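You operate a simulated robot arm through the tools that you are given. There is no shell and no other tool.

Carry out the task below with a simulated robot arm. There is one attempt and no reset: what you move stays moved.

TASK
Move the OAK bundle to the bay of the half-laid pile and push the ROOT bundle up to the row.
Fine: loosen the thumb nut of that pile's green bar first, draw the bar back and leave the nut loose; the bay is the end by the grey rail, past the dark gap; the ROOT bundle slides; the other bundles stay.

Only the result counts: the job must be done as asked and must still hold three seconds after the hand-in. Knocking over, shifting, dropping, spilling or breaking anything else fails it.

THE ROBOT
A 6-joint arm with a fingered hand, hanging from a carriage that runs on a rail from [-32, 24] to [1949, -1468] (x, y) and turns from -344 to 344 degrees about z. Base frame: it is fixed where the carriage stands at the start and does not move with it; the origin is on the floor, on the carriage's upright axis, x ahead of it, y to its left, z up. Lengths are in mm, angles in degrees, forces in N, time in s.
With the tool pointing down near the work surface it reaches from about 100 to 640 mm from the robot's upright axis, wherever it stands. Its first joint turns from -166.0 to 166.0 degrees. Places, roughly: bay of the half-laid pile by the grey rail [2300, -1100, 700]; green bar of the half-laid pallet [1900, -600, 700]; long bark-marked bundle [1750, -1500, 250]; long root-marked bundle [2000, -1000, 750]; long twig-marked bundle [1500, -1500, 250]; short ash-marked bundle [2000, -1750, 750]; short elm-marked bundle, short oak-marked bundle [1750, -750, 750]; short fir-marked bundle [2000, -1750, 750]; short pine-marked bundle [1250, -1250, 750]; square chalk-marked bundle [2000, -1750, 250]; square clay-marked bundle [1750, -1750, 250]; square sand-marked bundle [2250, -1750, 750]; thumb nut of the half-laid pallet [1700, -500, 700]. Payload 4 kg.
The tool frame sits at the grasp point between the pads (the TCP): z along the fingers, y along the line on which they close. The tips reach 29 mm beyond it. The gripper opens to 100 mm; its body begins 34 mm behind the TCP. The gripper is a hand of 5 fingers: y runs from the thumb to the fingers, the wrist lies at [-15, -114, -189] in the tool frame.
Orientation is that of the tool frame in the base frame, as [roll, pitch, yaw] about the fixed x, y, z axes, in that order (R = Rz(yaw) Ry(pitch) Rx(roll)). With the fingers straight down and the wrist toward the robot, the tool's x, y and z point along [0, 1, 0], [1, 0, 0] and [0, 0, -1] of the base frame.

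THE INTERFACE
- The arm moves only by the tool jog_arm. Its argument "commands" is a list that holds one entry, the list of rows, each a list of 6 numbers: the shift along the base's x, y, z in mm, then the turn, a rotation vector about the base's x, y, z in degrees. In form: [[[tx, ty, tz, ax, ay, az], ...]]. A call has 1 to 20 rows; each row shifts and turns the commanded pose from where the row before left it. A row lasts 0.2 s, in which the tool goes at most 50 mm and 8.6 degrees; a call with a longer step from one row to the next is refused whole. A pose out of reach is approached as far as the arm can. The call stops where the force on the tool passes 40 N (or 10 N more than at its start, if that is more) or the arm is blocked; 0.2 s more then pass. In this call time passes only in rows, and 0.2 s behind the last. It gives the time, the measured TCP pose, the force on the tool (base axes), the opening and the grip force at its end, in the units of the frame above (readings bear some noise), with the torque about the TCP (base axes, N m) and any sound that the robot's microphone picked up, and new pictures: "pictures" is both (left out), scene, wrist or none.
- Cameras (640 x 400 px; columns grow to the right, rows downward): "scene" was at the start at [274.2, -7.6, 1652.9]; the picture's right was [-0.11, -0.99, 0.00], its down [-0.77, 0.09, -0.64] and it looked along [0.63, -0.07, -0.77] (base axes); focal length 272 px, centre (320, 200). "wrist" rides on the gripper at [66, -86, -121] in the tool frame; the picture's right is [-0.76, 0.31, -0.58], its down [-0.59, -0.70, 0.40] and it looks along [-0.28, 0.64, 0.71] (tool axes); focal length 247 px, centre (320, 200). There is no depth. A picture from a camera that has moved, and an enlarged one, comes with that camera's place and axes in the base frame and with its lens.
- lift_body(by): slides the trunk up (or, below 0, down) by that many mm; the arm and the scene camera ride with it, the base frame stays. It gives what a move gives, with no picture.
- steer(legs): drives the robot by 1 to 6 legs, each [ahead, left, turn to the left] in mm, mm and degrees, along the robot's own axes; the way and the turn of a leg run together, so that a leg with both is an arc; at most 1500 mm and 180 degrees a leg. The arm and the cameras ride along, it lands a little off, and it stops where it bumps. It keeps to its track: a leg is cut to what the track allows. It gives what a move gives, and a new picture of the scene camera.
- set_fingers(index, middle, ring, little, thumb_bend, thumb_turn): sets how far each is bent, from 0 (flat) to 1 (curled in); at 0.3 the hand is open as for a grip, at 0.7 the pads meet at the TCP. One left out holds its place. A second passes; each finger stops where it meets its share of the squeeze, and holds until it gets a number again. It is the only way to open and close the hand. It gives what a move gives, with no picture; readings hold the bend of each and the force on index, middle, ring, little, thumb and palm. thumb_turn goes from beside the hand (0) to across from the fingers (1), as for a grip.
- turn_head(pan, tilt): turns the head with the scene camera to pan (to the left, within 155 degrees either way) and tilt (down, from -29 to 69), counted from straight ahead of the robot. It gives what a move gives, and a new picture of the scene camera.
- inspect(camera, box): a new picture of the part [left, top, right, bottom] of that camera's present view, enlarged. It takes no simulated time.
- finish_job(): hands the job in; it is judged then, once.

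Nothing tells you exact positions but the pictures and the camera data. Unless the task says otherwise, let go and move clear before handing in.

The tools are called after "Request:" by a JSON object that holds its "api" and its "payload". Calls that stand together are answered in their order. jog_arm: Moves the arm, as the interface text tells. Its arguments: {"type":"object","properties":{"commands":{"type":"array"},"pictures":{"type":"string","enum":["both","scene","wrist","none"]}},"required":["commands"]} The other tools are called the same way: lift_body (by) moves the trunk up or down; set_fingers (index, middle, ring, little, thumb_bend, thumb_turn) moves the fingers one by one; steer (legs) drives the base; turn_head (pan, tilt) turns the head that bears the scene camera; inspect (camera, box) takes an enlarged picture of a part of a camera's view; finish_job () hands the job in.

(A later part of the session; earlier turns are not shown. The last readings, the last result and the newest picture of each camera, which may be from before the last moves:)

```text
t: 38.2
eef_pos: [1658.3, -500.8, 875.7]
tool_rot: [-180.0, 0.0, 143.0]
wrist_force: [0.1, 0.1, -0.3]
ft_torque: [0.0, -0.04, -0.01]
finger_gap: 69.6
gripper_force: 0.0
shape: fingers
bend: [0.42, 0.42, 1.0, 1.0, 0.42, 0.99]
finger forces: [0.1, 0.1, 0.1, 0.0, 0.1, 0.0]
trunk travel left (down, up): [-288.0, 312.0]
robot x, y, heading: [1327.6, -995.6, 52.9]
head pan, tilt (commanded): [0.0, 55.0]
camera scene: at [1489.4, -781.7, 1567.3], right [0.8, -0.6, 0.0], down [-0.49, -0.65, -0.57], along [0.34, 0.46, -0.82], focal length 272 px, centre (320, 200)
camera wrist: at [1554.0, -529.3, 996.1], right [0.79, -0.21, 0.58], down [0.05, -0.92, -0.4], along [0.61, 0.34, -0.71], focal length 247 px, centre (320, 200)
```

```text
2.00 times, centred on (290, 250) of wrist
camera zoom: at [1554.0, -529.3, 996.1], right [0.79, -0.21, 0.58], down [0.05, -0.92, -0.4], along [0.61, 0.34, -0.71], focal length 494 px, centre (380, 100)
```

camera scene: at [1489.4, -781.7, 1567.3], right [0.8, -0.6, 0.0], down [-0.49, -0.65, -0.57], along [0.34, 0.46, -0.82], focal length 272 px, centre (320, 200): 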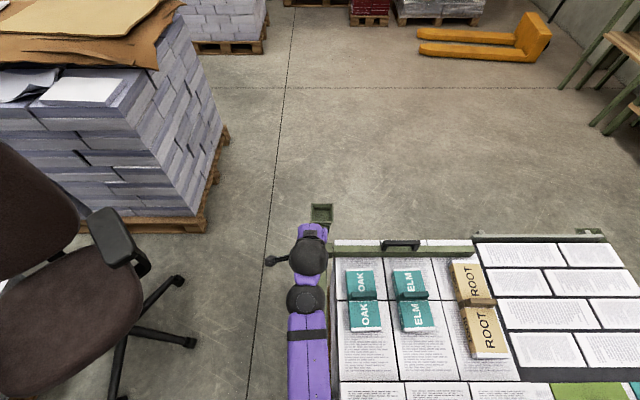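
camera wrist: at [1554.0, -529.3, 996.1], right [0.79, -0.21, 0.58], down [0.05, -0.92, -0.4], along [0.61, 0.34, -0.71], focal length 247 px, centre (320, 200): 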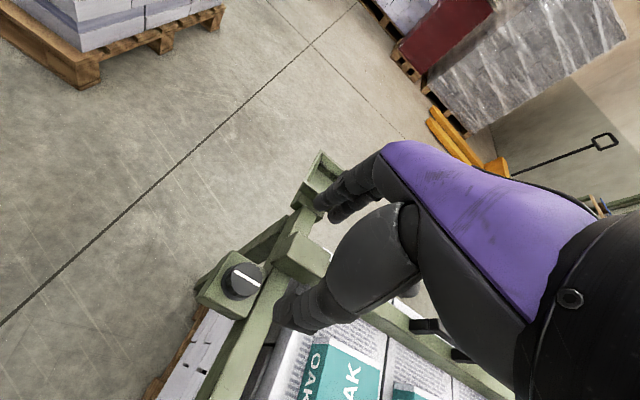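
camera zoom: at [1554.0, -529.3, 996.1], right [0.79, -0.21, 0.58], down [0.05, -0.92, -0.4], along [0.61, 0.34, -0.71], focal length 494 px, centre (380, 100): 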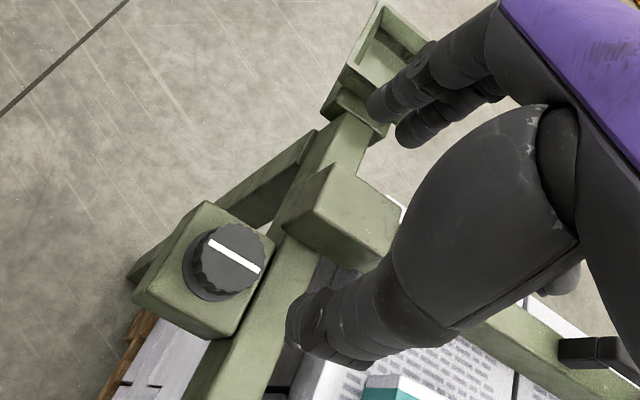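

Request:
{"api": "inspect", "payload": {"camera": "scene", "box": [330, 225, 530, 350]}}

Request:
{"api": "inspect", "payload": {"camera": "scene", "box": [330, 300, 490, 400]}}

Request:
{"api": "inspect", "payload": {"camera": "scene", "box": [440, 300, 600, 400]}}

```text
3.20 times, centred on (430, 288) of scene
camera zoom: at [1489.4, -781.7, 1567.3], right [0.8, -0.6, 0.0], down [-0.49, -0.65, -0.57], along [0.34, 0.46, -0.82], focal length 870 px, centre (-32, -80)
```

zoom: 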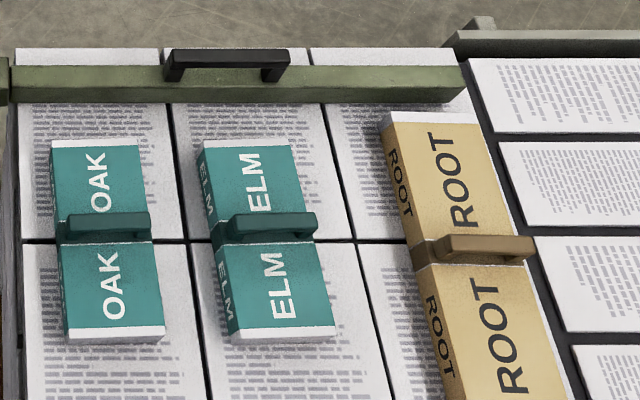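

```text
4.00 times, centred on (410, 350) of scene
camera zoom: at [1489.4, -781.7, 1567.3], right [0.8, -0.6, 0.0], down [-0.49, -0.65, -0.57], along [0.34, 0.46, -0.82], focal length 1088 px, centre (-40, -400)
```

zoom: 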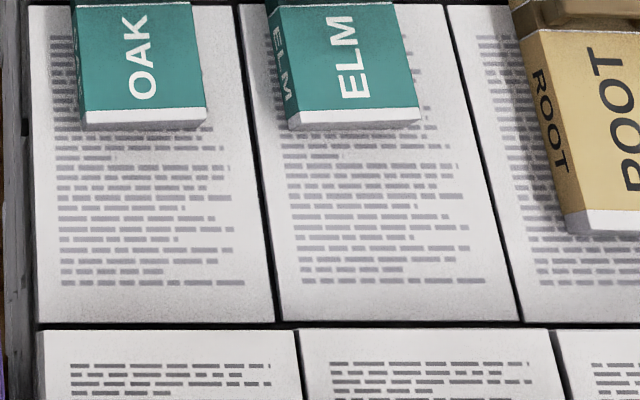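

```text
4.00 times, centred on (520, 350) of scene
camera zoom: at [1489.4, -781.7, 1567.3], right [0.8, -0.6, 0.0], down [-0.49, -0.65, -0.57], along [0.34, 0.46, -0.82], focal length 1088 px, centre (-480, -400)
```

zoom: 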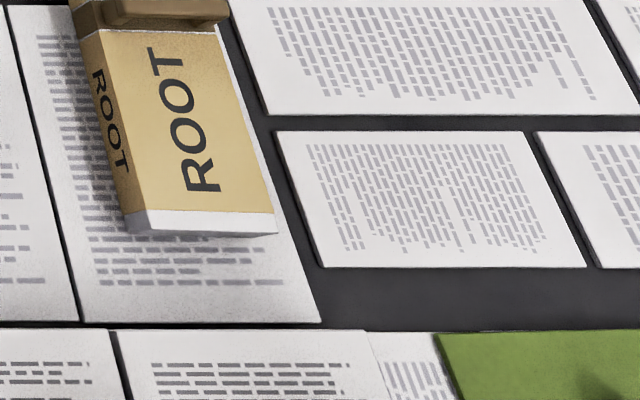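

The near course top comes out at z≈703, the bundle tops at ≈743 and the raised row top at ≈755, with its face at p≈288. The knob top is at z≈735. I'll descend toward the knob and check finger clearance.

Request:
{"api": "jog_arm", "payload": {"commands": [[[-1, 0, -40, 0, 0, 0], [-1, 0, -40, 0, 0, 0]]], "pictures": "wrist"}}

Request:
{"api": "inspect", "payload": {"camera": "wrist", "box": [200, 150, 400, 350]}}

```text
t: 38.8
eef_pos: [1655.0, -500.5, 793.6]
tool_rot: [179.9, 0.0, 143.1]
wrist_force: [-0.5, 0.7, 0.2]
ft_torque: [-0.01, -0.01, 0.01]
finger_gap: 69.8
gripper_force: 0.1
shape: fingers
bend: [0.42, 0.42, 1.0, 1.0, 0.42, 0.99]
finger forces: [0.1, 0.0, 0.0, 0.1, 0.1, 0.0]
trunk travel left (down, up): [-288.0, 312.0]
robot x, y, heading: [1327.9, -1001.9, 52.9]
head pan, tilt (commanded): [0.0, 55.0]
camera wrist: at [1551.0, -529.9, 915.1], right [0.79, -0.21, 0.58], down [0.05, -0.92, -0.4], along [0.61, 0.34, -0.71], focal length 247 px, centre (320, 200)
```

wrist: 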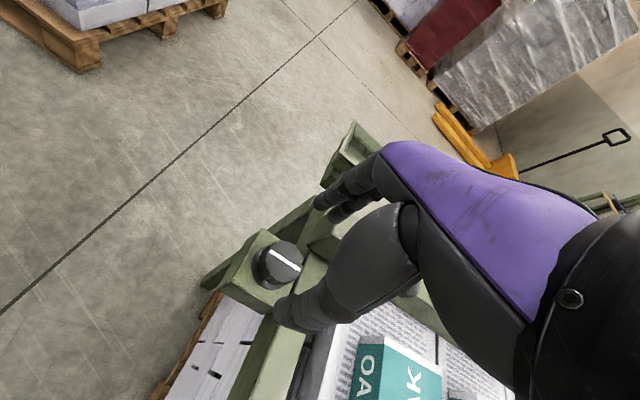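

```text
2.00 times, centred on (300, 250) of wrist
camera zoom: at [1551.0, -529.9, 915.1], right [0.79, -0.21, 0.58], down [0.05, -0.92, -0.4], along [0.61, 0.34, -0.71], focal length 494 px, centre (360, 100)
```

zoom: 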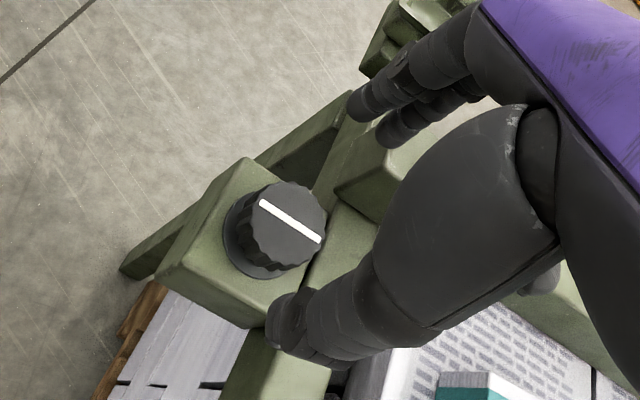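

Request:
{"api": "jog_arm", "payload": {"commands": [[[0.5, 0, -20, 0, 0, 0], [0.5, 0, -18, 0, 0, 0]]], "pictures": "wrist"}}

Request:
{"api": "inspect", "payload": {"camera": "wrist", "box": [240, 160, 400, 340]}}

```text
t: 39.4
eef_pos: [1655.4, -500.5, 756.8]
tool_rot: [-179.9, 0.0, 143.1]
wrist_force: [0.1, -0.1, 0.4]
ft_torque: [0.01, 0.02, 0.02]
finger_gap: 69.9
gripper_force: 0.0
shape: fingers
bend: [0.42, 0.42, 1.0, 1.0, 0.42, 0.99]
finger forces: [0.0, 0.0, 0.1, 0.1, 0.1, 0.0]
trunk travel left (down, up): [-288.0, 312.0]
robot x, y, heading: [1326.3, -1000.2, 52.6]
head pan, tilt (commanded): [0.0, 55.0]
camera wrist: at [1552.0, -529.8, 877.3], right [0.79, -0.21, 0.58], down [0.05, -0.92, -0.4], along [0.61, 0.34, -0.71], focal length 247 px, centre (320, 200)
```

wrist: 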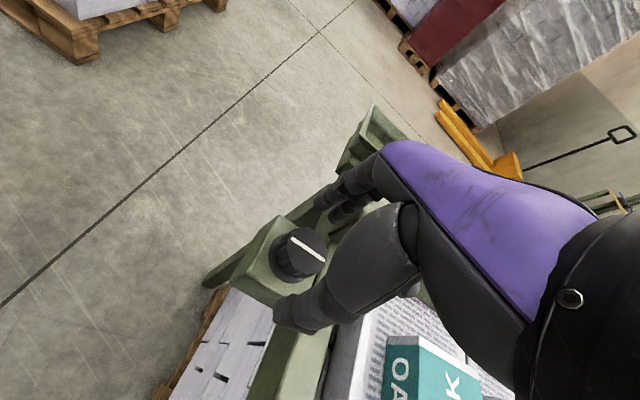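

```text
2.22 times, centred on (320, 250) of wrist
camera zoom: at [1552.0, -529.8, 877.3], right [0.79, -0.21, 0.58], down [0.05, -0.92, -0.4], along [0.61, 0.34, -0.71], focal length 549 px, centre (320, 89)
```

zoom: 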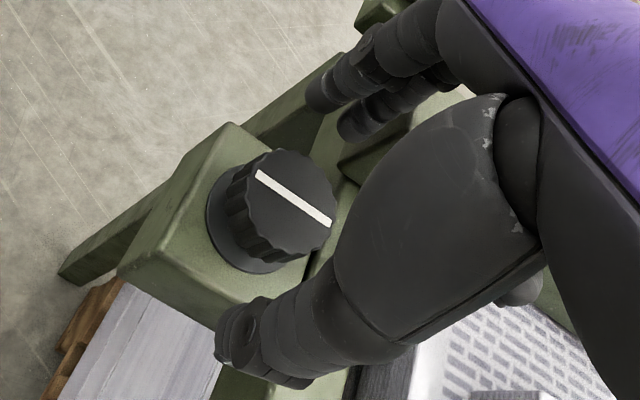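

The knob top appears nearer z≈728. I'll go a little lower and close the thumb, index and middle gradually on it.

Request:
{"api": "jog_arm", "payload": {"commands": [[[1.5, 1, -13, 0, 0, 0]]], "pictures": "none"}}

Request:
{"api": "set_fingers", "payload": {"index": 0.5, "middle": 0.5, "thumb_bend": 0.5}}

Request:
{"api": "inspect", "payload": {"camera": "wrist", "box": [240, 160, 400, 340]}}

```text
t: 39.8
eef_pos: [1657.8, -500.0, 742.2]
tool_rot: [-180.0, 0.1, 143.0]
wrist_force: [1.0, -0.6, -0.2]
ft_torque: [-0.01, 0.0, 0.03]
finger_gap: 69.5
gripper_force: 0.0
shape: fingers
bend: [0.42, 0.42, 1.0, 1.0, 0.42, 0.99]
finger forces: [0.0, 0.0, 0.1, 0.1, 0.0, 0.0]
trunk travel left (down, up): [-288.0, 312.0]
robot x, y, heading: [1328.3, -998.7, 53.0]
head pan, tilt (commanded): [0.0, 55.0]
```

```text
t: 40.8
eef_pos: [1656.2, -499.9, 744.1]
tool_rot: [-180.0, 0.0, 143.0]
wrist_force: [0.2, 0.6, 0.0]
ft_torque: [-0.02, -0.01, -0.04]
finger_gap: 50.2
gripper_force: 0.0
shape: fingers
bend: [0.5, 0.5, 1.0, 1.0, 0.5, 1.0]
finger forces: [0.0, 0.0, 0.0, 0.0, 0.0, 0.0]
trunk travel left (down, up): [-288.0, 312.0]
robot x, y, heading: [1329.9, -1000.8, 53.1]
head pan, tilt (commanded): [0.0, 55.0]
```

```text
2.22 times, centred on (320, 250) of wrist
camera zoom: at [1553.4, -528.6, 864.0], right [0.79, -0.21, 0.58], down [0.05, -0.92, -0.4], along [0.61, 0.34, -0.71], focal length 549 px, centre (320, 89)
```

zoom: 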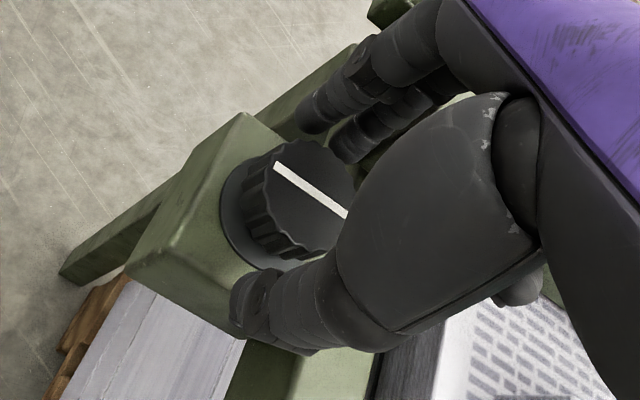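

Request:
{"api": "set_fingers", "payload": {"index": 0.56, "middle": 0.56, "thumb_bend": 0.56}}

Request:
{"api": "inspect", "payload": {"camera": "wrist", "box": [240, 160, 400, 340]}}

```text
t: 41.8
eef_pos: [1657.2, -499.8, 743.2]
tool_rot: [-179.9, 0.1, 143.0]
wrist_force: [0.1, 1.0, -0.4]
ft_torque: [0.02, 0.0, 0.0]
finger_gap: 36.2
gripper_force: 0.4
shape: fingers
bend: [0.55, 0.56, 1.0, 1.0, 0.56, 1.0]
finger forces: [0.6, 0.2, 0.0, 0.0, 0.0, 0.0]
trunk travel left (down, up): [-288.0, 312.0]
robot x, y, heading: [1330.2, -1000.5, 53.0]
head pan, tilt (commanded): [0.0, 55.0]
```

```text
2.22 times, centred on (320, 250) of wrist
camera zoom: at [1553.5, -528.4, 864.1], right [0.79, -0.21, 0.58], down [0.05, -0.92, -0.4], along [0.61, 0.34, -0.71], focal length 549 px, centre (320, 89)
```

zoom: 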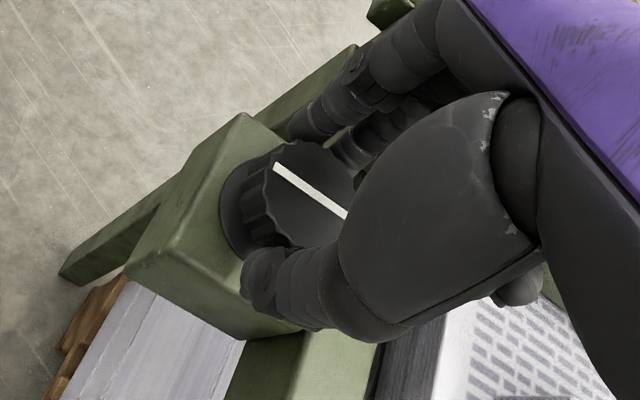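

Request:
{"api": "set_fingers", "payload": {"index": 0.64, "middle": 0.64, "thumb_bend": 0.64}}

Request:
{"api": "inspect", "payload": {"camera": "wrist", "box": [240, 160, 400, 340]}}

```text
t: 42.8
eef_pos: [1657.4, -499.0, 743.5]
tool_rot: [-179.9, 0.0, 143.0]
wrist_force: [2.4, 4.2, -1.6]
ft_torque: [0.03, -0.03, 0.04]
finger_gap: 31.9
gripper_force: 7.3
shape: fingers
bend: [0.58, 0.59, 1.0, 1.0, 0.6, 1.0]
finger forces: [5.8, 4.0, 0.0, 0.1, 4.6, 0.0]
trunk travel left (down, up): [-288.0, 312.0]
robot x, y, heading: [1324.7, -998.9, 53.2]
head pan, tilt (commanded): [0.0, 55.0]
```

```text
2.22 times, centred on (320, 250) of wrist
camera zoom: at [1554.1, -527.7, 864.5], right [0.79, -0.21, 0.58], down [0.05, -0.92, -0.4], along [0.61, 0.34, -0.71], focal length 549 px, centre (320, 89)
```

zoom: 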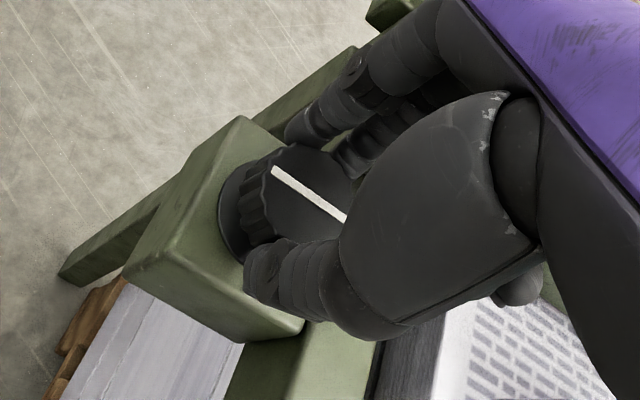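

I have a grip on the knob. Now I'll turn it counter-clockwise (loosening) and watch the torque and the pointer.

Request:
{"api": "jog_arm", "payload": {"commands": [[[0, 0, 0, 0, 0, 8], [0, 0, 0, 0, 0, 8], [0, 0, 0, 0, 0, 8]]], "pictures": "wrist"}}

Request:
{"api": "inspect", "payload": {"camera": "wrist", "box": [240, 160, 400, 340]}}

```text
t: 43.6
eef_pos: [1657.4, -498.4, 743.6]
tool_rot: [179.9, 0.1, 167.0]
wrist_force: [4.0, 4.0, -2.7]
ft_torque: [0.05, -0.07, -0.01]
finger_gap: 31.7
gripper_force: 6.9
shape: fingers
bend: [0.58, 0.6, 1.0, 1.0, 0.6, 1.0]
finger forces: [5.0, 4.7, 0.1, 0.0, 5.2, 0.0]
trunk travel left (down, up): [-288.0, 312.0]
robot x, y, heading: [1328.0, -996.9, 52.9]
head pan, tilt (commanded): [0.0, 55.0]
camera wrist: at [1574.6, -567.9, 864.5], right [0.81, 0.13, 0.58], down [0.42, -0.82, -0.4], along [0.42, 0.56, -0.71], focal length 247 px, centre (320, 200)
```

wrist: 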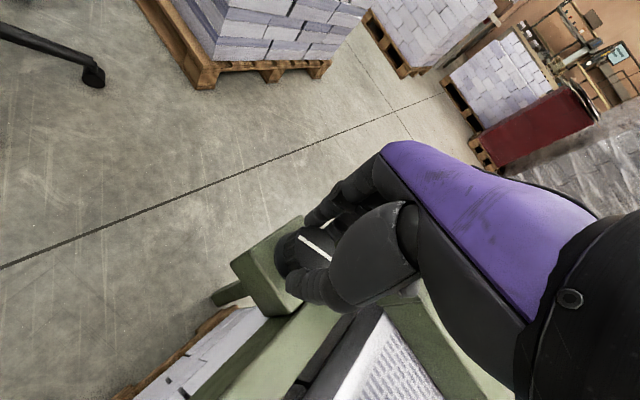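

```text
2.22 times, centred on (320, 250) of wrist
camera zoom: at [1574.6, -567.9, 864.5], right [0.81, 0.13, 0.58], down [0.42, -0.82, -0.4], along [0.42, 0.56, -0.71], focal length 549 px, centre (320, 89)
```

zoom: 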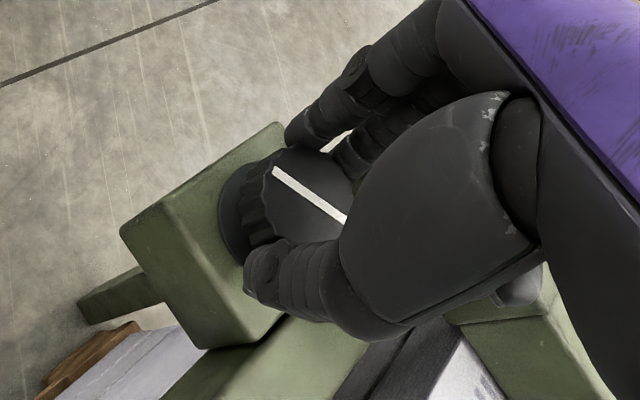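

The knob is turning with the hand. I'll keep going.

Request:
{"api": "jog_arm", "payload": {"commands": [[[0, 0, 0, 0, 0, 8], [0, 0, 0, 0, 0, 8], [0, 0, 0, 0, 0, 8], [0, 0, 0, 0, 0, 8]]], "pictures": "wrist"}}

Request:
{"api": "inspect", "payload": {"camera": "wrist", "box": [240, 160, 400, 340]}}

```text
t: 44.6
eef_pos: [1657.1, -498.8, 744.2]
tool_rot: [179.9, 0.1, -160.7]
wrist_force: [1.3, 3.1, -3.4]
ft_torque: [0.09, -0.04, -0.02]
finger_gap: 32.1
gripper_force: 6.7
shape: fingers
bend: [0.59, 0.6, 1.0, 1.0, 0.6, 1.0]
finger forces: [4.3, 4.4, 0.1, 0.1, 5.3, 0.0]
trunk travel left (down, up): [-288.0, 312.0]
robot x, y, heading: [1332.1, -996.3, 52.9]
head pan, tilt (commanded): [0.0, 55.0]
camera wrist: at [1623.3, -601.9, 864.9], right [0.61, 0.54, 0.58], down [0.79, -0.47, -0.4], along [0.06, 0.7, -0.71], focal length 247 px, centre (320, 200)
```

wrist: 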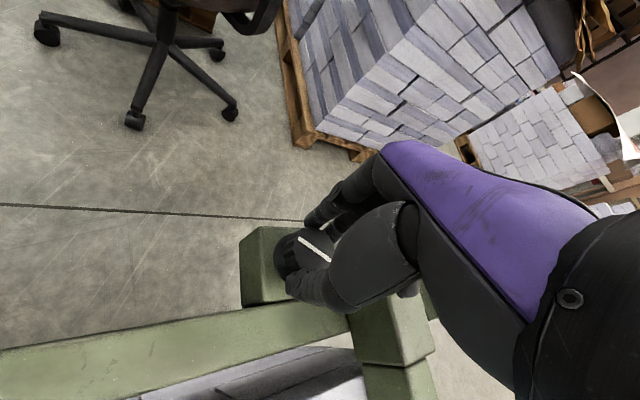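

```text
2.22 times, centred on (320, 250) of wrist
camera zoom: at [1623.3, -601.9, 864.9], right [0.61, 0.54, 0.58], down [0.79, -0.47, -0.4], along [0.06, 0.7, -0.71], focal length 549 px, centre (320, 89)
```

zoom: 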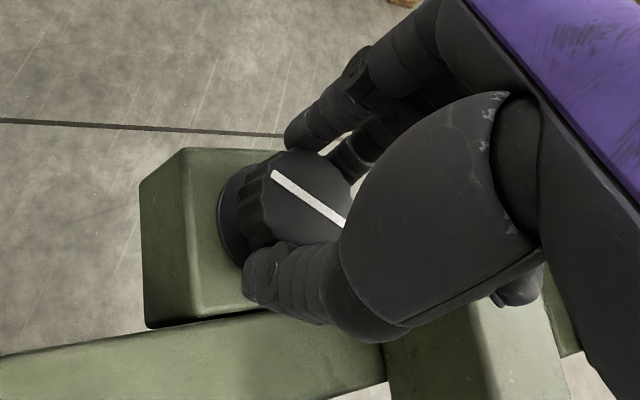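

Request:
{"api": "jog_arm", "payload": {"commands": [[[0, 0, 0, 0, 0, 8], [0, 0, 0, 0, 0, 8]]], "pictures": "none"}}

Request:
{"api": "jog_arm", "payload": {"commands": [[[0, 0, 0, 0, 0, 8], [0, 0, 0, 0, 0, 8]]], "pictures": "wrist"}}

Request:
{"api": "inspect", "payload": {"camera": "wrist", "box": [240, 160, 400, 340]}}

```text
t: 45.2
eef_pos: [1640.3, -530.5, 758.3]
tool_rot: [-179.7, -0.1, -144.7]
wrist_force: [-4.1, -0.4, 0.3]
ft_torque: [-0.03, 0.15, 0.08]
finger_gap: 16.1
gripper_force: 1.8
shape: fingers
bend: [0.64, 0.62, 1.0, 1.0, 0.64, 1.0]
finger forces: [0.0, 3.7, 0.1, 0.0, 0.0, 0.0]
out of reach, approached as far as the arm can: row 1, 2
trunk travel left (down, up): [-288.0, 312.0]
robot x, y, heading: [1328.5, -999.8, 53.0]
head pan, tilt (commanded): [0.0, 55.0]
```

```text
t: 45.8
eef_pos: [1626.8, -551.9, 768.5]
tool_rot: [-179.9, 0.0, -133.0]
wrist_force: [-1.4, -0.8, -0.5]
ft_torque: [0.01, -0.03, 0.03]
finger_gap: 16.1
gripper_force: 0.1
shape: fingers
bend: [0.64, 0.64, 1.0, 1.0, 0.64, 1.0]
finger forces: [0.0, 0.0, 0.0, 0.1, 0.1, 0.1]
out of reach, approached as far as the arm can: row 1, 2
trunk travel left (down, up): [-288.0, 312.0]
robot x, y, heading: [1326.5, -998.1, 53.1]
head pan, tilt (commanded): [0.0, 55.0]
camera wrist: at [1644.5, -657.8, 890.2], right [0.29, 0.76, 0.58], down [0.92, -0.05, -0.4], along [-0.28, 0.64, -0.71], focal length 247 px, centre (320, 200)
```

wrist: 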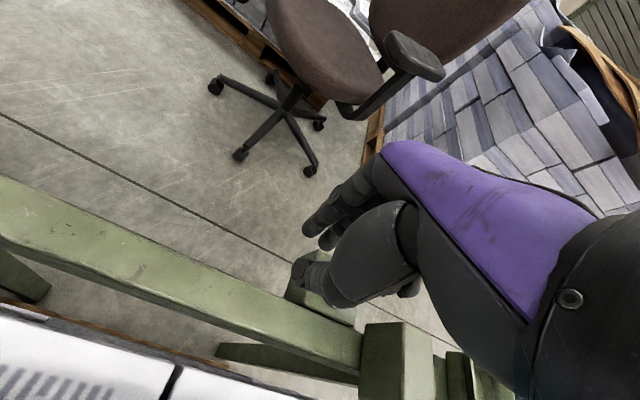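

```text
2.22 times, centred on (320, 250) of wrist
camera zoom: at [1644.5, -657.8, 890.2], right [0.29, 0.76, 0.58], down [0.92, -0.05, -0.4], along [-0.28, 0.64, -0.71], focal length 549 px, centre (320, 89)
```

zoom: 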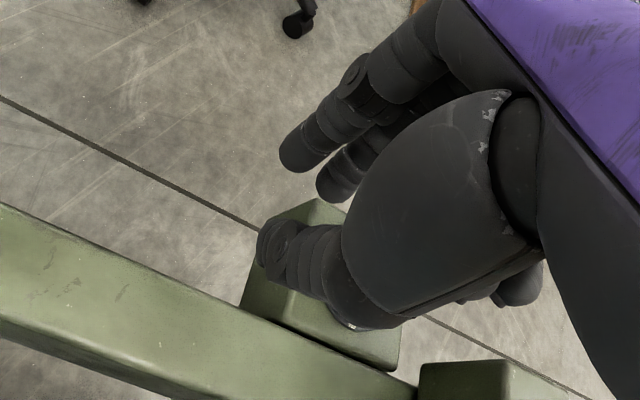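

The arm reached its limit and the hand slipped off after about 56–60° of turn. I'll lift clear, rotate back, and look at the knob.

Request:
{"api": "jog_arm", "payload": {"commands": [[[0, 0, 40, 0, 0, 0], [0, 0, 40, 0, 0, 0], [0, 0, 20, 0, 0, -8], [0, 0, 0, 0, 0, -8], [0, 0, 0, 0, 0, -8], [0, 0, 0, 0, 0, -8], [0, 0, 0, 0, 0, -8], [0, 0, 0, 0, 0, -8], [0, 0, 0, 0, 0, -8], [0, 0, 0, 0, 0, -8], [0, 0, 0, 0, 0, -8], [0, 0, 0, 0, 0, -8]]], "pictures": "wrist"}}

Request:
{"api": "inspect", "payload": {"camera": "wrist", "box": [200, 150, 400, 350]}}

```text
t: 48.4
eef_pos: [1641.1, -532.9, 855.5]
tool_rot: [-179.8, 0.1, 147.0]
wrist_force: [0.4, 0.1, -0.4]
ft_torque: [-0.01, 0.01, 0.01]
finger_gap: 16.2
gripper_force: 0.1
shape: fingers
bend: [0.64, 0.64, 1.0, 1.0, 0.64, 1.0]
finger forces: [0.1, 0.1, 0.1, 0.0, 0.0, 0.0]
out of reach, approached as far as the arm can: row 2, 3
trunk travel left (down, up): [-288.0, 312.0]
robot x, y, heading: [1329.4, -997.9, 53.0]
head pan, tilt (commanded): [0.0, 55.0]
camera wrist: at [1540.1, -568.8, 976.0], right [0.8, -0.15, 0.58], down [0.11, -0.91, -0.4], along [0.59, 0.38, -0.71], focal length 247 px, centre (320, 200)
```

wrist: 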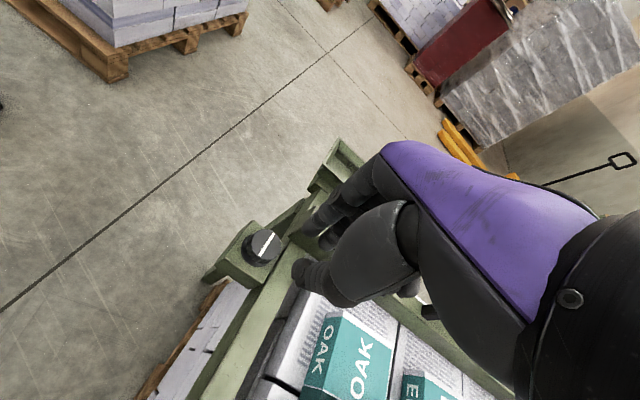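

```text
2.00 times, centred on (300, 250) of wrist
camera zoom: at [1540.1, -568.8, 976.0], right [0.8, -0.15, 0.58], down [0.11, -0.91, -0.4], along [0.59, 0.38, -0.71], focal length 494 px, centre (360, 100)
```

zoom: 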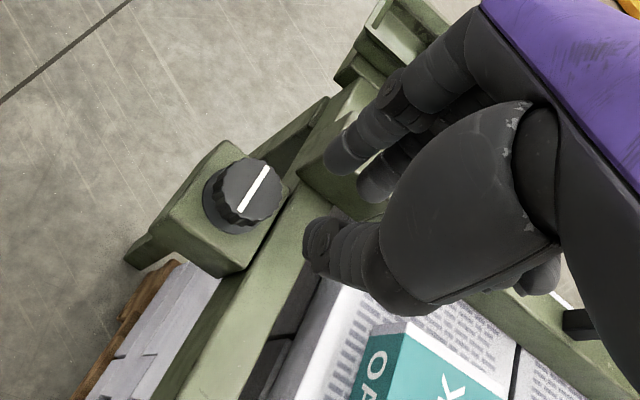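

The pointer has turned about 60° counter-clockwise. I'll regrip from an earlier angle and turn it further so it is well loosened.

Request:
{"api": "set_fingers", "payload": {"index": 0.48, "middle": 0.48, "thumb_bend": 0.48}}

Request:
{"api": "jog_arm", "payload": {"commands": [[[8, 17, 0, 0, 0, -7], [8, 17, 0, 0, 0, -8], [0, 0, -35, 0, 0, 0], [0, 0, -30, 0, 0, 0]]], "pictures": "wrist"}}

Request:
{"api": "inspect", "payload": {"camera": "wrist", "box": [240, 160, 400, 340]}}

```text
t: 49.4
eef_pos: [1642.4, -532.7, 855.4]
tool_rot: [-180.0, 0.0, 147.0]
wrist_force: [-0.1, 0.1, 0.3]
ft_torque: [0.01, -0.02, 0.01]
finger_gap: 54.6
gripper_force: 0.0
shape: fingers
bend: [0.48, 0.48, 1.0, 1.0, 0.48, 1.0]
finger forces: [0.0, 0.1, 0.0, 0.1, 0.0, 0.0]
trunk travel left (down, up): [-288.0, 312.0]
robot x, y, heading: [1325.4, -1000.1, 53.1]
head pan, tilt (commanded): [0.0, 55.0]
```

```text
t: 50.4
eef_pos: [1657.3, -499.2, 790.2]
tool_rot: [-180.0, 0.1, 132.0]
wrist_force: [0.4, -0.4, 0.5]
ft_torque: [0.02, -0.01, 0.03]
finger_gap: 54.5
gripper_force: 0.1
shape: fingers
bend: [0.48, 0.48, 1.0, 1.0, 0.48, 1.0]
finger forces: [0.1, 0.1, 0.0, 0.0, 0.0, 0.0]
trunk travel left (down, up): [-288.0, 312.0]
robot x, y, heading: [1326.7, -999.2, 52.9]
head pan, tilt (commanded): [0.0, 55.0]
camera wrist: at [1550.4, -507.3, 911.0], right [0.73, -0.36, 0.58], down [-0.13, -0.91, -0.4], along [0.67, 0.22, -0.71], focal length 247 px, centre (320, 200)
```

wrist: 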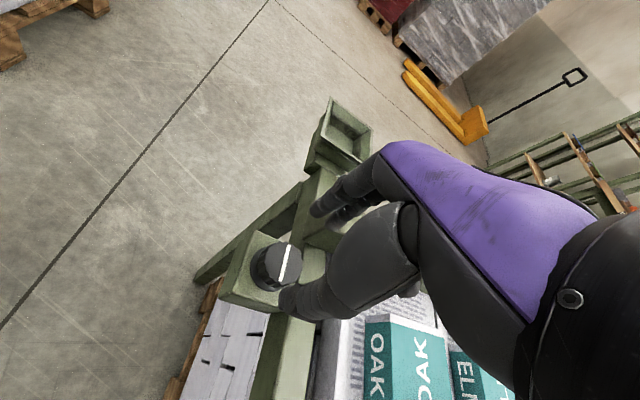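

```text
2.22 times, centred on (320, 250) of wrist
camera zoom: at [1550.4, -507.3, 911.0], right [0.73, -0.36, 0.58], down [-0.13, -0.91, -0.4], along [0.67, 0.22, -0.71], focal length 549 px, centre (320, 89)
```

zoom: 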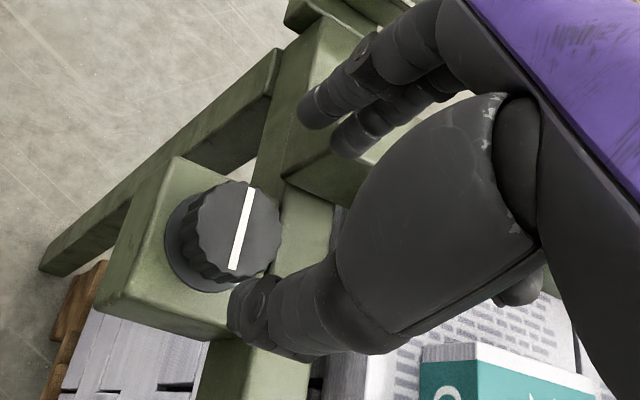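

Request:
{"api": "jog_arm", "payload": {"commands": [[[0, 0, -20, 0, 0, 0], [0, 0, -16, 0, 0, 0], [0, 0, -11, 0, 0, 0]]], "pictures": "none"}}

Request:
{"api": "inspect", "payload": {"camera": "wrist", "box": [240, 160, 400, 340]}}

```text
t: 51.2
eef_pos: [1655.8, -497.1, 744.2]
tool_rot: [-180.0, -0.1, 132.0]
wrist_force: [-4.9, 3.6, 4.2]
ft_torque: [0.09, -0.2, 0.18]
finger_gap: 54.8
gripper_force: 2.7
shape: fingers
bend: [0.48, 0.49, 1.0, 1.0, 0.48, 1.0]
finger forces: [0.0, 6.0, 0.0, 0.0, 0.0, 0.0]
trunk travel left (down, up): [-288.0, 312.0]
robot x, y, heading: [1327.4, -997.5, 53.1]
head pan, tilt (commanded): [0.0, 55.0]
```

```text
2.22 times, centred on (320, 250) of wrist
camera zoom: at [1548.9, -506.4, 865.0], right [0.74, -0.36, 0.58], down [-0.13, -0.91, -0.4], along [0.67, 0.22, -0.71], focal length 549 px, centre (320, 89)
```

zoom: 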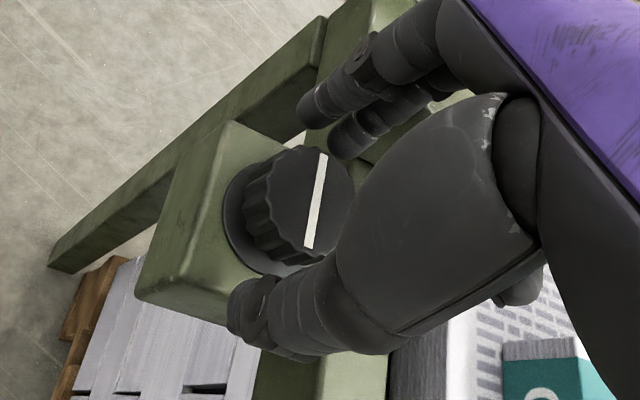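

The middle finger is grazing the bar's block. I'll close the middle first to bring it off the block, then close all of them on the knob.

Request:
{"api": "set_fingers", "payload": {"middle": 0.55}}

Request:
{"api": "set_fingers", "payload": {"index": 0.65, "middle": 0.65, "thumb_bend": 0.65}}

```text
t: 52.2
eef_pos: [1657.2, -496.8, 743.9]
tool_rot: [180.0, -0.1, 132.2]
wrist_force: [-2.8, 6.8, 4.1]
ft_torque: [0.02, -0.09, 0.32]
finger_gap: 54.6
gripper_force: 2.7
shape: fingers
bend: [0.48, 0.53, 1.0, 1.0, 0.48, 1.0]
finger forces: [0.1, 5.9, 0.0, 0.0, 0.0, 0.1]
trunk travel left (down, up): [-288.0, 312.0]
robot x, y, heading: [1327.1, -996.7, 53.0]
head pan, tilt (commanded): [0.0, 55.0]
```

```text
t: 53.2
eef_pos: [1656.9, -496.3, 744.7]
tool_rot: [-180.0, 0.0, 132.0]
wrist_force: [0.6, 8.8, -0.4]
ft_torque: [0.04, -0.13, 0.25]
finger_gap: 31.2
gripper_force: 10.7
shape: fingers
bend: [0.59, 0.59, 1.0, 1.0, 0.6, 1.0]
finger forces: [5.9, 10.3, 0.1, 0.0, 5.6, 0.0]
trunk travel left (down, up): [-288.0, 312.0]
robot x, y, heading: [1328.6, -1002.4, 53.0]
head pan, tilt (commanded): [0.0, 55.0]
```

Request:
{"api": "jog_arm", "payload": {"commands": [[[0, 0, 0, 0, 0, 8], [0, 0, 0, 0, 0, 8], [0, 0, 0, 0, 0, 8], [0, 0, 0, 0, 0, 8], [0, 0, 0, 0, 0, 8], [0, 0, 0, 0, 0, 8], [0, 0, 0, 0, 0, 8]]], "pictures": "wrist"}}

Request:
{"api": "inspect", "payload": {"camera": "wrist", "box": [240, 160, 400, 340]}}

```text
t: 54.8
eef_pos: [1657.5, -498.4, 742.0]
tool_rot: [180.0, 0.0, -171.9]
wrist_force: [-1.1, 4.7, 0.2]
ft_torque: [0.07, 0.02, -0.29]
finger_gap: 27.0
gripper_force: 9.9
shape: fingers
bend: [0.59, 0.61, 1.0, 1.0, 0.62, 0.95]
finger forces: [4.5, 7.0, 0.0, 0.1, 8.9, 0.0]
trunk travel left (down, up): [-288.0, 312.0]
robot x, y, heading: [1331.0, -998.3, 52.7]
head pan, tilt (commanded): [0.0, 55.0]
camera wrist: at [1604.4, -592.1, 863.7], right [0.71, 0.41, 0.58], down [0.68, -0.61, -0.4], along [0.19, 0.68, -0.71], focal length 247 px, centre (320, 200)
```

wrist: 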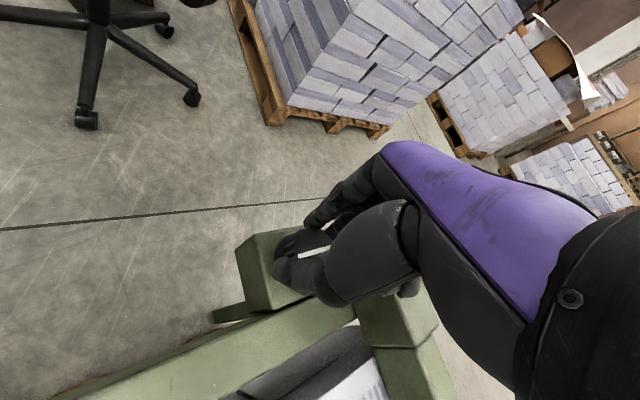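

```text
2.22 times, centred on (320, 250) of wrist
camera zoom: at [1604.4, -592.1, 863.7], right [0.71, 0.41, 0.58], down [0.68, -0.61, -0.4], along [0.19, 0.68, -0.71], focal length 549 px, centre (320, 89)
```

zoom: 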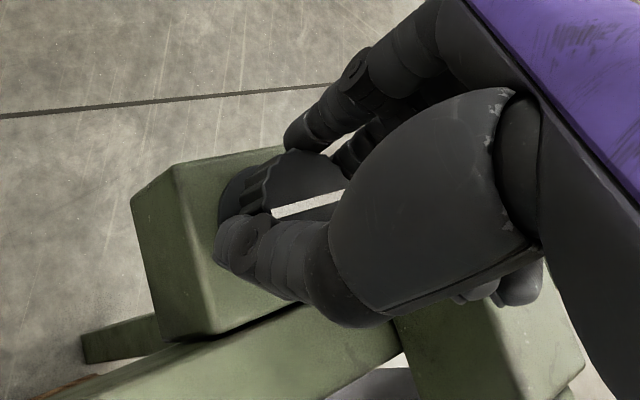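

The pointer has turned 91° and now lines up across the pile, and the reaction torque rose as if at an end stop. The nut is fully loosened, so I'll release, lift off and check it.

Request:
{"api": "set_fingers", "payload": {"index": 0.46, "middle": 0.46, "thumb_bend": 0.46, "thumb_turn": 1.0}}

Request:
{"api": "jog_arm", "payload": {"commands": [[[0, 0, 20, 0, 0, 0], [0, 0, 30, 0, 0, 0], [0, 0, 40, 0, 0, 0], [0, 0, 20, 0, 0, -8], [0, 0, 0, 0, 0, -8], [0, 0, 0, 0, 0, -8], [0, 0, 0, 0, 0, -8], [0, 0, 0, 0, 0, -8], [0, 0, 0, 0, 0, -5]]], "pictures": "wrist"}}

Request:
{"api": "inspect", "payload": {"camera": "wrist", "box": [200, 150, 400, 350]}}

```text
t: 55.8
eef_pos: [1657.0, -498.5, 743.4]
tool_rot: [-180.0, 0.0, -171.9]
wrist_force: [0.1, -0.2, 0.2]
ft_torque: [-0.01, 0.01, -0.06]
finger_gap: 59.6
gripper_force: 0.0
shape: fingers
bend: [0.46, 0.46, 1.0, 1.0, 0.46, 1.0]
finger forces: [0.1, 0.0, 0.0, 0.0, 0.0, 0.0]
trunk travel left (down, up): [-288.0, 312.0]
robot x, y, heading: [1330.2, -1001.3, 53.1]
head pan, tilt (commanded): [0.0, 55.0]
```

```text
t: 57.8
eef_pos: [1657.4, -499.5, 853.2]
tool_rot: [-180.0, 0.0, 143.0]
wrist_force: [0.4, 0.1, -0.2]
ft_torque: [-0.02, 0.03, 0.01]
finger_gap: 59.5
gripper_force: 0.0
shape: fingers
bend: [0.46, 0.46, 1.0, 1.0, 0.46, 1.0]
finger forces: [0.0, 0.0, 0.1, 0.1, 0.0, 0.0]
trunk travel left (down, up): [-288.0, 312.0]
robot x, y, heading: [1327.7, -999.5, 52.9]
head pan, tilt (commanded): [0.0, 55.0]
camera wrist: at [1553.9, -527.8, 973.8], right [0.79, -0.21, 0.58], down [0.05, -0.92, -0.4], along [0.61, 0.34, -0.71], focal length 247 px, centre (320, 200)
```

wrist: 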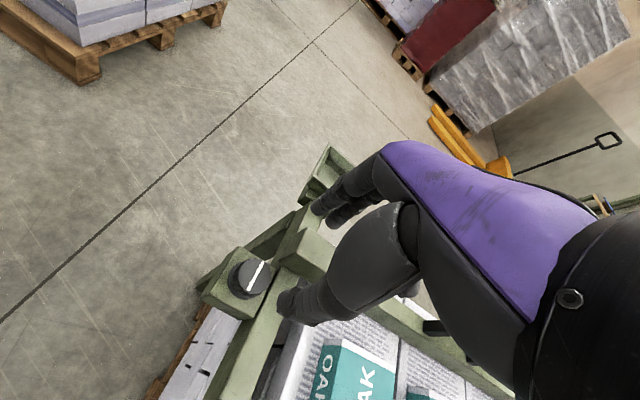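

```text
2.00 times, centred on (300, 250) of wrist
camera zoom: at [1553.9, -527.8, 973.8], right [0.79, -0.21, 0.58], down [0.05, -0.92, -0.4], along [0.61, 0.34, -0.71], focal length 494 px, centre (360, 100)
```

zoom: 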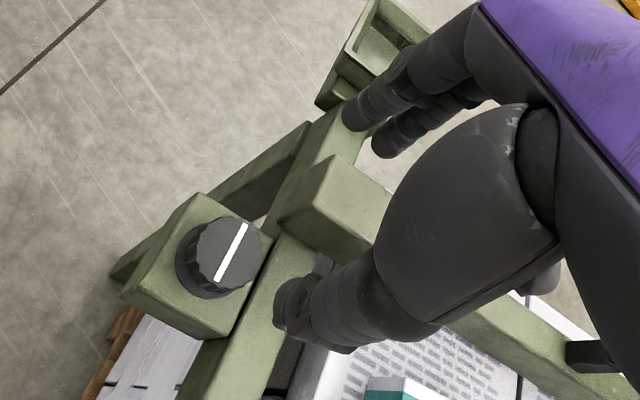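

The nut is loosened by 90°. Next is drawing the bar back: its guide block sits at about s=1714, p≈637–672, beyond comfortable reach with a vertical tool. I'll tilt the hand outward and push the block's inner face toward the outer post.

Request:
{"api": "set_fingers", "payload": {"index": 0.64, "middle": 0.64, "ring": 0.64, "little": 0.64, "thumb_bend": 0.55}}

Request:
{"api": "jog_arm", "payload": {"commands": [[[16.5, -17.5, 0, 0, 0, 0], [16.5, -17.5, 0, 0, 0, 0], [0, 0, 0, 5.33, -4.01, 0], [0, 0, 0, 5.33, -4.01, 0], [0, 0, 0, 5.33, -4.01, 0]]], "pictures": "both"}}

Request:
{"api": "inspect", "payload": {"camera": "wrist", "box": [200, 150, 440, 350]}}

```text
t: 58.8
eef_pos: [1658.2, -498.6, 853.8]
tool_rot: [180.0, 0.0, 142.9]
wrist_force: [-0.4, 0.7, 0.0]
ft_torque: [-0.03, -0.04, 0.01]
finger_gap: 26.9
gripper_force: 0.0
shape: fingers
bend: [0.64, 0.64, 0.64, 0.64, 0.55, 1.0]
finger forces: [0.0, 0.0, 0.1, 0.0, 0.1, 0.0]
trunk travel left (down, up): [-288.0, 312.0]
robot x, y, heading: [1327.0, -1002.4, 53.1]
head pan, tilt (commanded): [0.0, 55.0]
```

```text
t: 60.0
eef_pos: [1691.0, -533.9, 852.9]
tool_rot: [159.9, 0.0, 142.9]
wrist_force: [0.0, -1.2, -0.3]
ft_torque: [0.01, 0.05, 0.03]
finger_gap: 27.2
gripper_force: 0.0
shape: fingers
bend: [0.64, 0.64, 0.64, 0.64, 0.55, 1.0]
finger forces: [0.0, 0.1, 0.0, 0.0, 0.0, 0.0]
trunk travel left (down, up): [-288.0, 312.0]
robot x, y, heading: [1326.5, -1000.5, 53.2]
head pan, tilt (commanded): [0.0, 55.0]
camera scene: at [1489.3, -781.9, 1567.2], right [0.8, -0.6, 0.0], down [-0.49, -0.65, -0.57], along [0.34, 0.46, -0.82], focal length 272 px, centre (320, 200)
camera wrist: at [1565.2, -592.2, 937.1], right [0.66, -0.38, 0.65], down [0.16, -0.77, -0.62], along [0.74, 0.51, -0.45], focal length 247 px, centre (320, 200)
```

scene: 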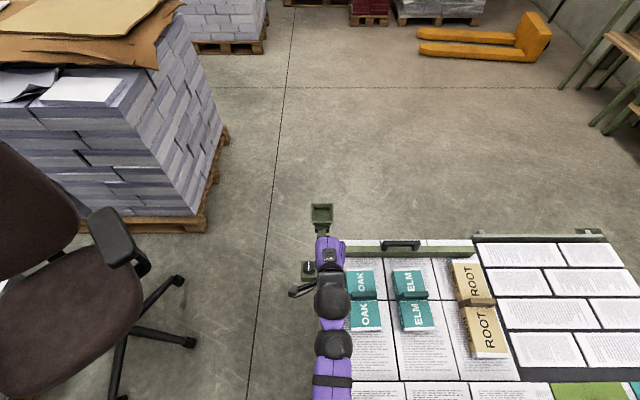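
wrist: 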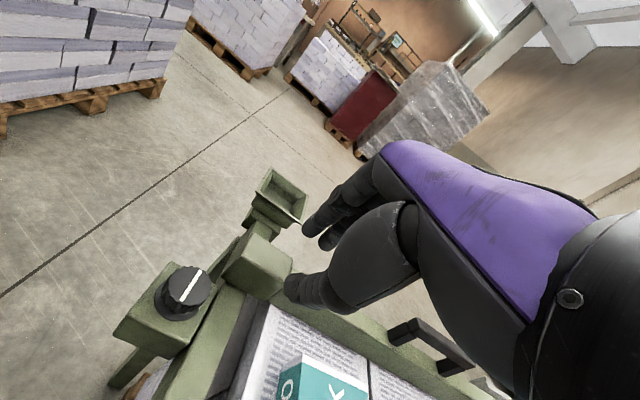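

```text
2.00 times, centred on (320, 250) of wrist
camera zoom: at [1565.2, -592.2, 937.1], right [0.66, -0.38, 0.65], down [0.16, -0.77, -0.62], along [0.74, 0.51, -0.45], focal length 494 px, centre (320, 100)
```

zoom: 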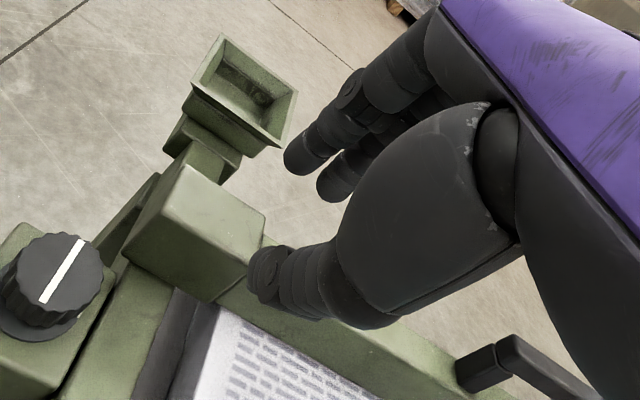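

Request:
{"api": "jog_arm", "payload": {"commands": [[[0, 0, -35, 0, 0, 0], [0, 0, -30, 0, 0, 0], [0, 0, -22, 0, 0, 0]]], "pictures": "wrist"}}

Request:
{"api": "inspect", "payload": {"camera": "wrist", "box": [200, 150, 440, 350]}}

```text
t: 60.8
eef_pos: [1690.7, -533.8, 765.9]
tool_rot: [159.9, 0.0, 143.1]
wrist_force: [0.0, -0.3, 0.0]
ft_torque: [0.02, -0.02, 0.01]
finger_gap: 26.9
gripper_force: 0.1
shape: fingers
bend: [0.64, 0.64, 0.64, 0.64, 0.55, 1.0]
finger forces: [0.1, 0.0, 0.0, 0.1, 0.1, 0.1]
trunk travel left (down, up): [-288.0, 312.0]
robot x, y, heading: [1329.4, -999.8, 53.0]
head pan, tilt (commanded): [0.0, 55.0]
camera wrist: at [1565.5, -592.2, 850.1], right [0.66, -0.38, 0.65], down [0.16, -0.77, -0.61], along [0.74, 0.51, -0.45], focal length 247 px, centre (320, 200)
```

wrist: 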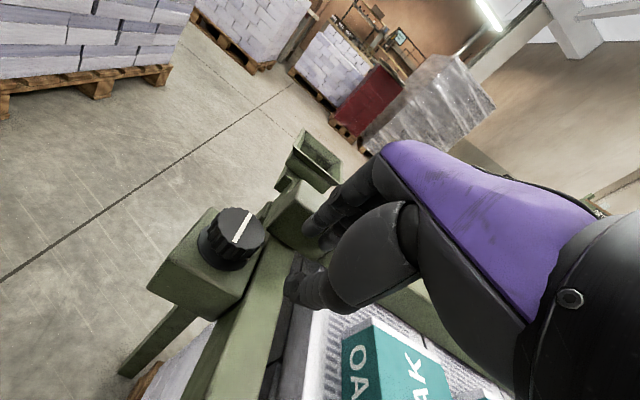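

```text
2.00 times, centred on (320, 250) of wrist
camera zoom: at [1565.5, -592.2, 850.1], right [0.66, -0.38, 0.65], down [0.16, -0.77, -0.61], along [0.74, 0.51, -0.45], focal length 494 px, centre (320, 100)
```

zoom: 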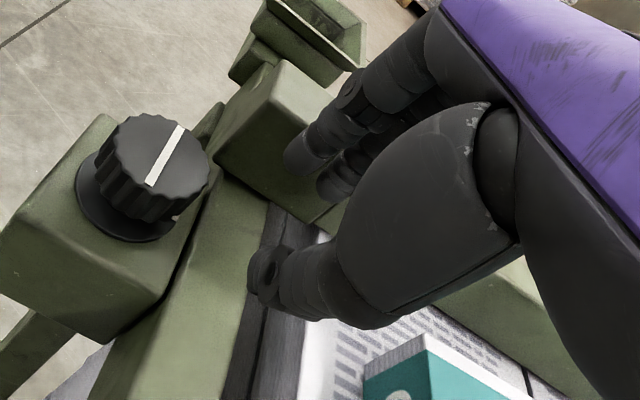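

Request:
{"api": "jog_arm", "payload": {"commands": [[[0, 0, -8, 0, 0, 0], [4.8, 6.4, 0, 0, 0, 0], [4.8, 6.4, 0, 0, 0, 0], [4.8, 6.4, 0, 0, 0, 0], [4.8, 6.4, 0, 0, 0, 0]]], "pictures": "wrist"}}

Request:
{"api": "inspect", "payload": {"camera": "wrist", "box": [200, 150, 440, 350]}}

```text
t: 62.0
eef_pos: [1711.2, -509.9, 758.2]
tool_rot: [160.0, 0.1, 143.0]
wrist_force: [-0.6, -1.9, 1.0]
ft_torque: [-0.02, -0.05, -0.01]
finger_gap: 26.9
gripper_force: 0.6
shape: fingers
bend: [0.64, 0.66, 0.64, 0.64, 0.55, 1.0]
finger forces: [0.0, 1.7, 0.1, 0.1, 0.0, 0.0]
trunk travel left (down, up): [-288.0, 312.0]
robot x, y, heading: [1328.4, -1001.1, 52.8]
head pan, tilt (commanded): [0.0, 55.0]
camera wrist: at [1584.3, -566.8, 841.7], right [0.66, -0.38, 0.65], down [0.15, -0.77, -0.61], along [0.74, 0.51, -0.45], focal length 247 px, centre (320, 200)
```

wrist: 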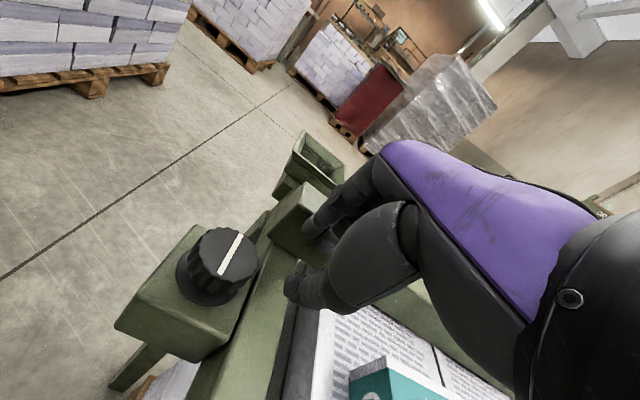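

```text
2.00 times, centred on (320, 250) of wrist
camera zoom: at [1584.3, -566.8, 841.7], right [0.66, -0.38, 0.65], down [0.15, -0.77, -0.61], along [0.74, 0.51, -0.45], focal length 494 px, centre (320, 100)
```

zoom: 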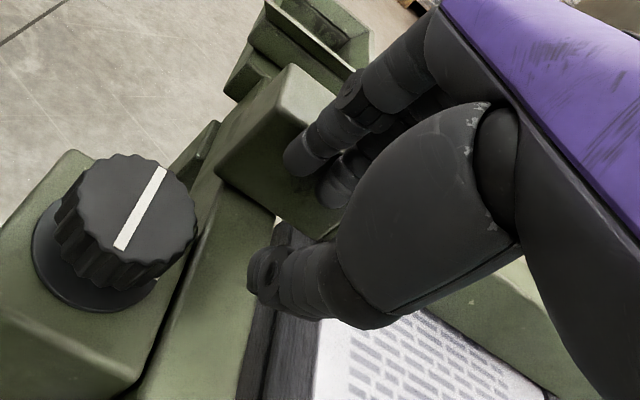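

Contact is made with little force. I'll continue pushing outward.

Request:
{"api": "jog_arm", "payload": {"commands": [[[4.8, 6.4, 0, 0, 0, 0], [4.8, 6.4, 0, 0, 0, 0], [4.8, 6.4, 0, 0, 0, 0]]], "pictures": "wrist"}}

Request:
{"api": "inspect", "payload": {"camera": "wrist", "box": [200, 150, 440, 350]}}

```text
t: 62.8
eef_pos: [1724.2, -488.3, 759.1]
tool_rot: [160.1, -0.1, 143.0]
wrist_force: [-0.7, -1.9, 0.6]
ft_torque: [-0.02, 0.02, -0.03]
finger_gap: 26.7
gripper_force: 1.2
shape: fingers
bend: [0.64, 0.66, 0.64, 0.64, 0.55, 1.0]
finger forces: [0.0, 1.6, 0.0, 0.0, 0.1, 0.0]
trunk travel left (down, up): [-288.0, 312.0]
robot x, y, heading: [1330.2, -1001.7, 52.8]
head pan, tilt (commanded): [0.0, 55.0]
camera wrist: at [1598.7, -546.7, 842.5], right [0.66, -0.38, 0.65], down [0.16, -0.77, -0.62], along [0.74, 0.51, -0.45], focal length 247 px, centre (320, 200)
```

wrist: 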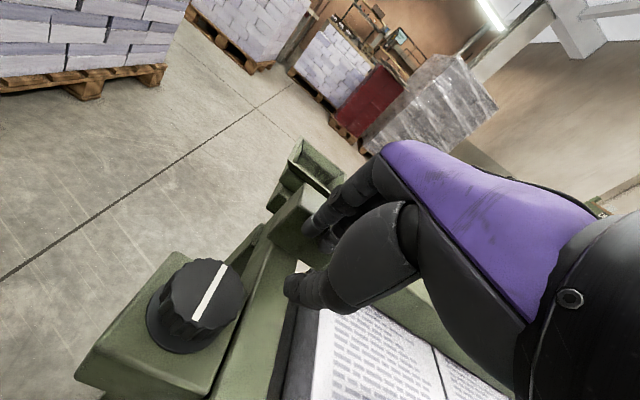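

```text
2.00 times, centred on (320, 250) of wrist
camera zoom: at [1598.7, -546.7, 842.5], right [0.66, -0.38, 0.65], down [0.16, -0.77, -0.62], along [0.74, 0.51, -0.45], focal length 494 px, centre (320, 100)
```

zoom: 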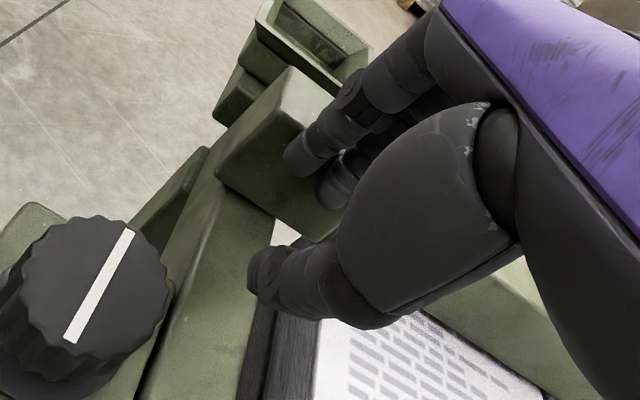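

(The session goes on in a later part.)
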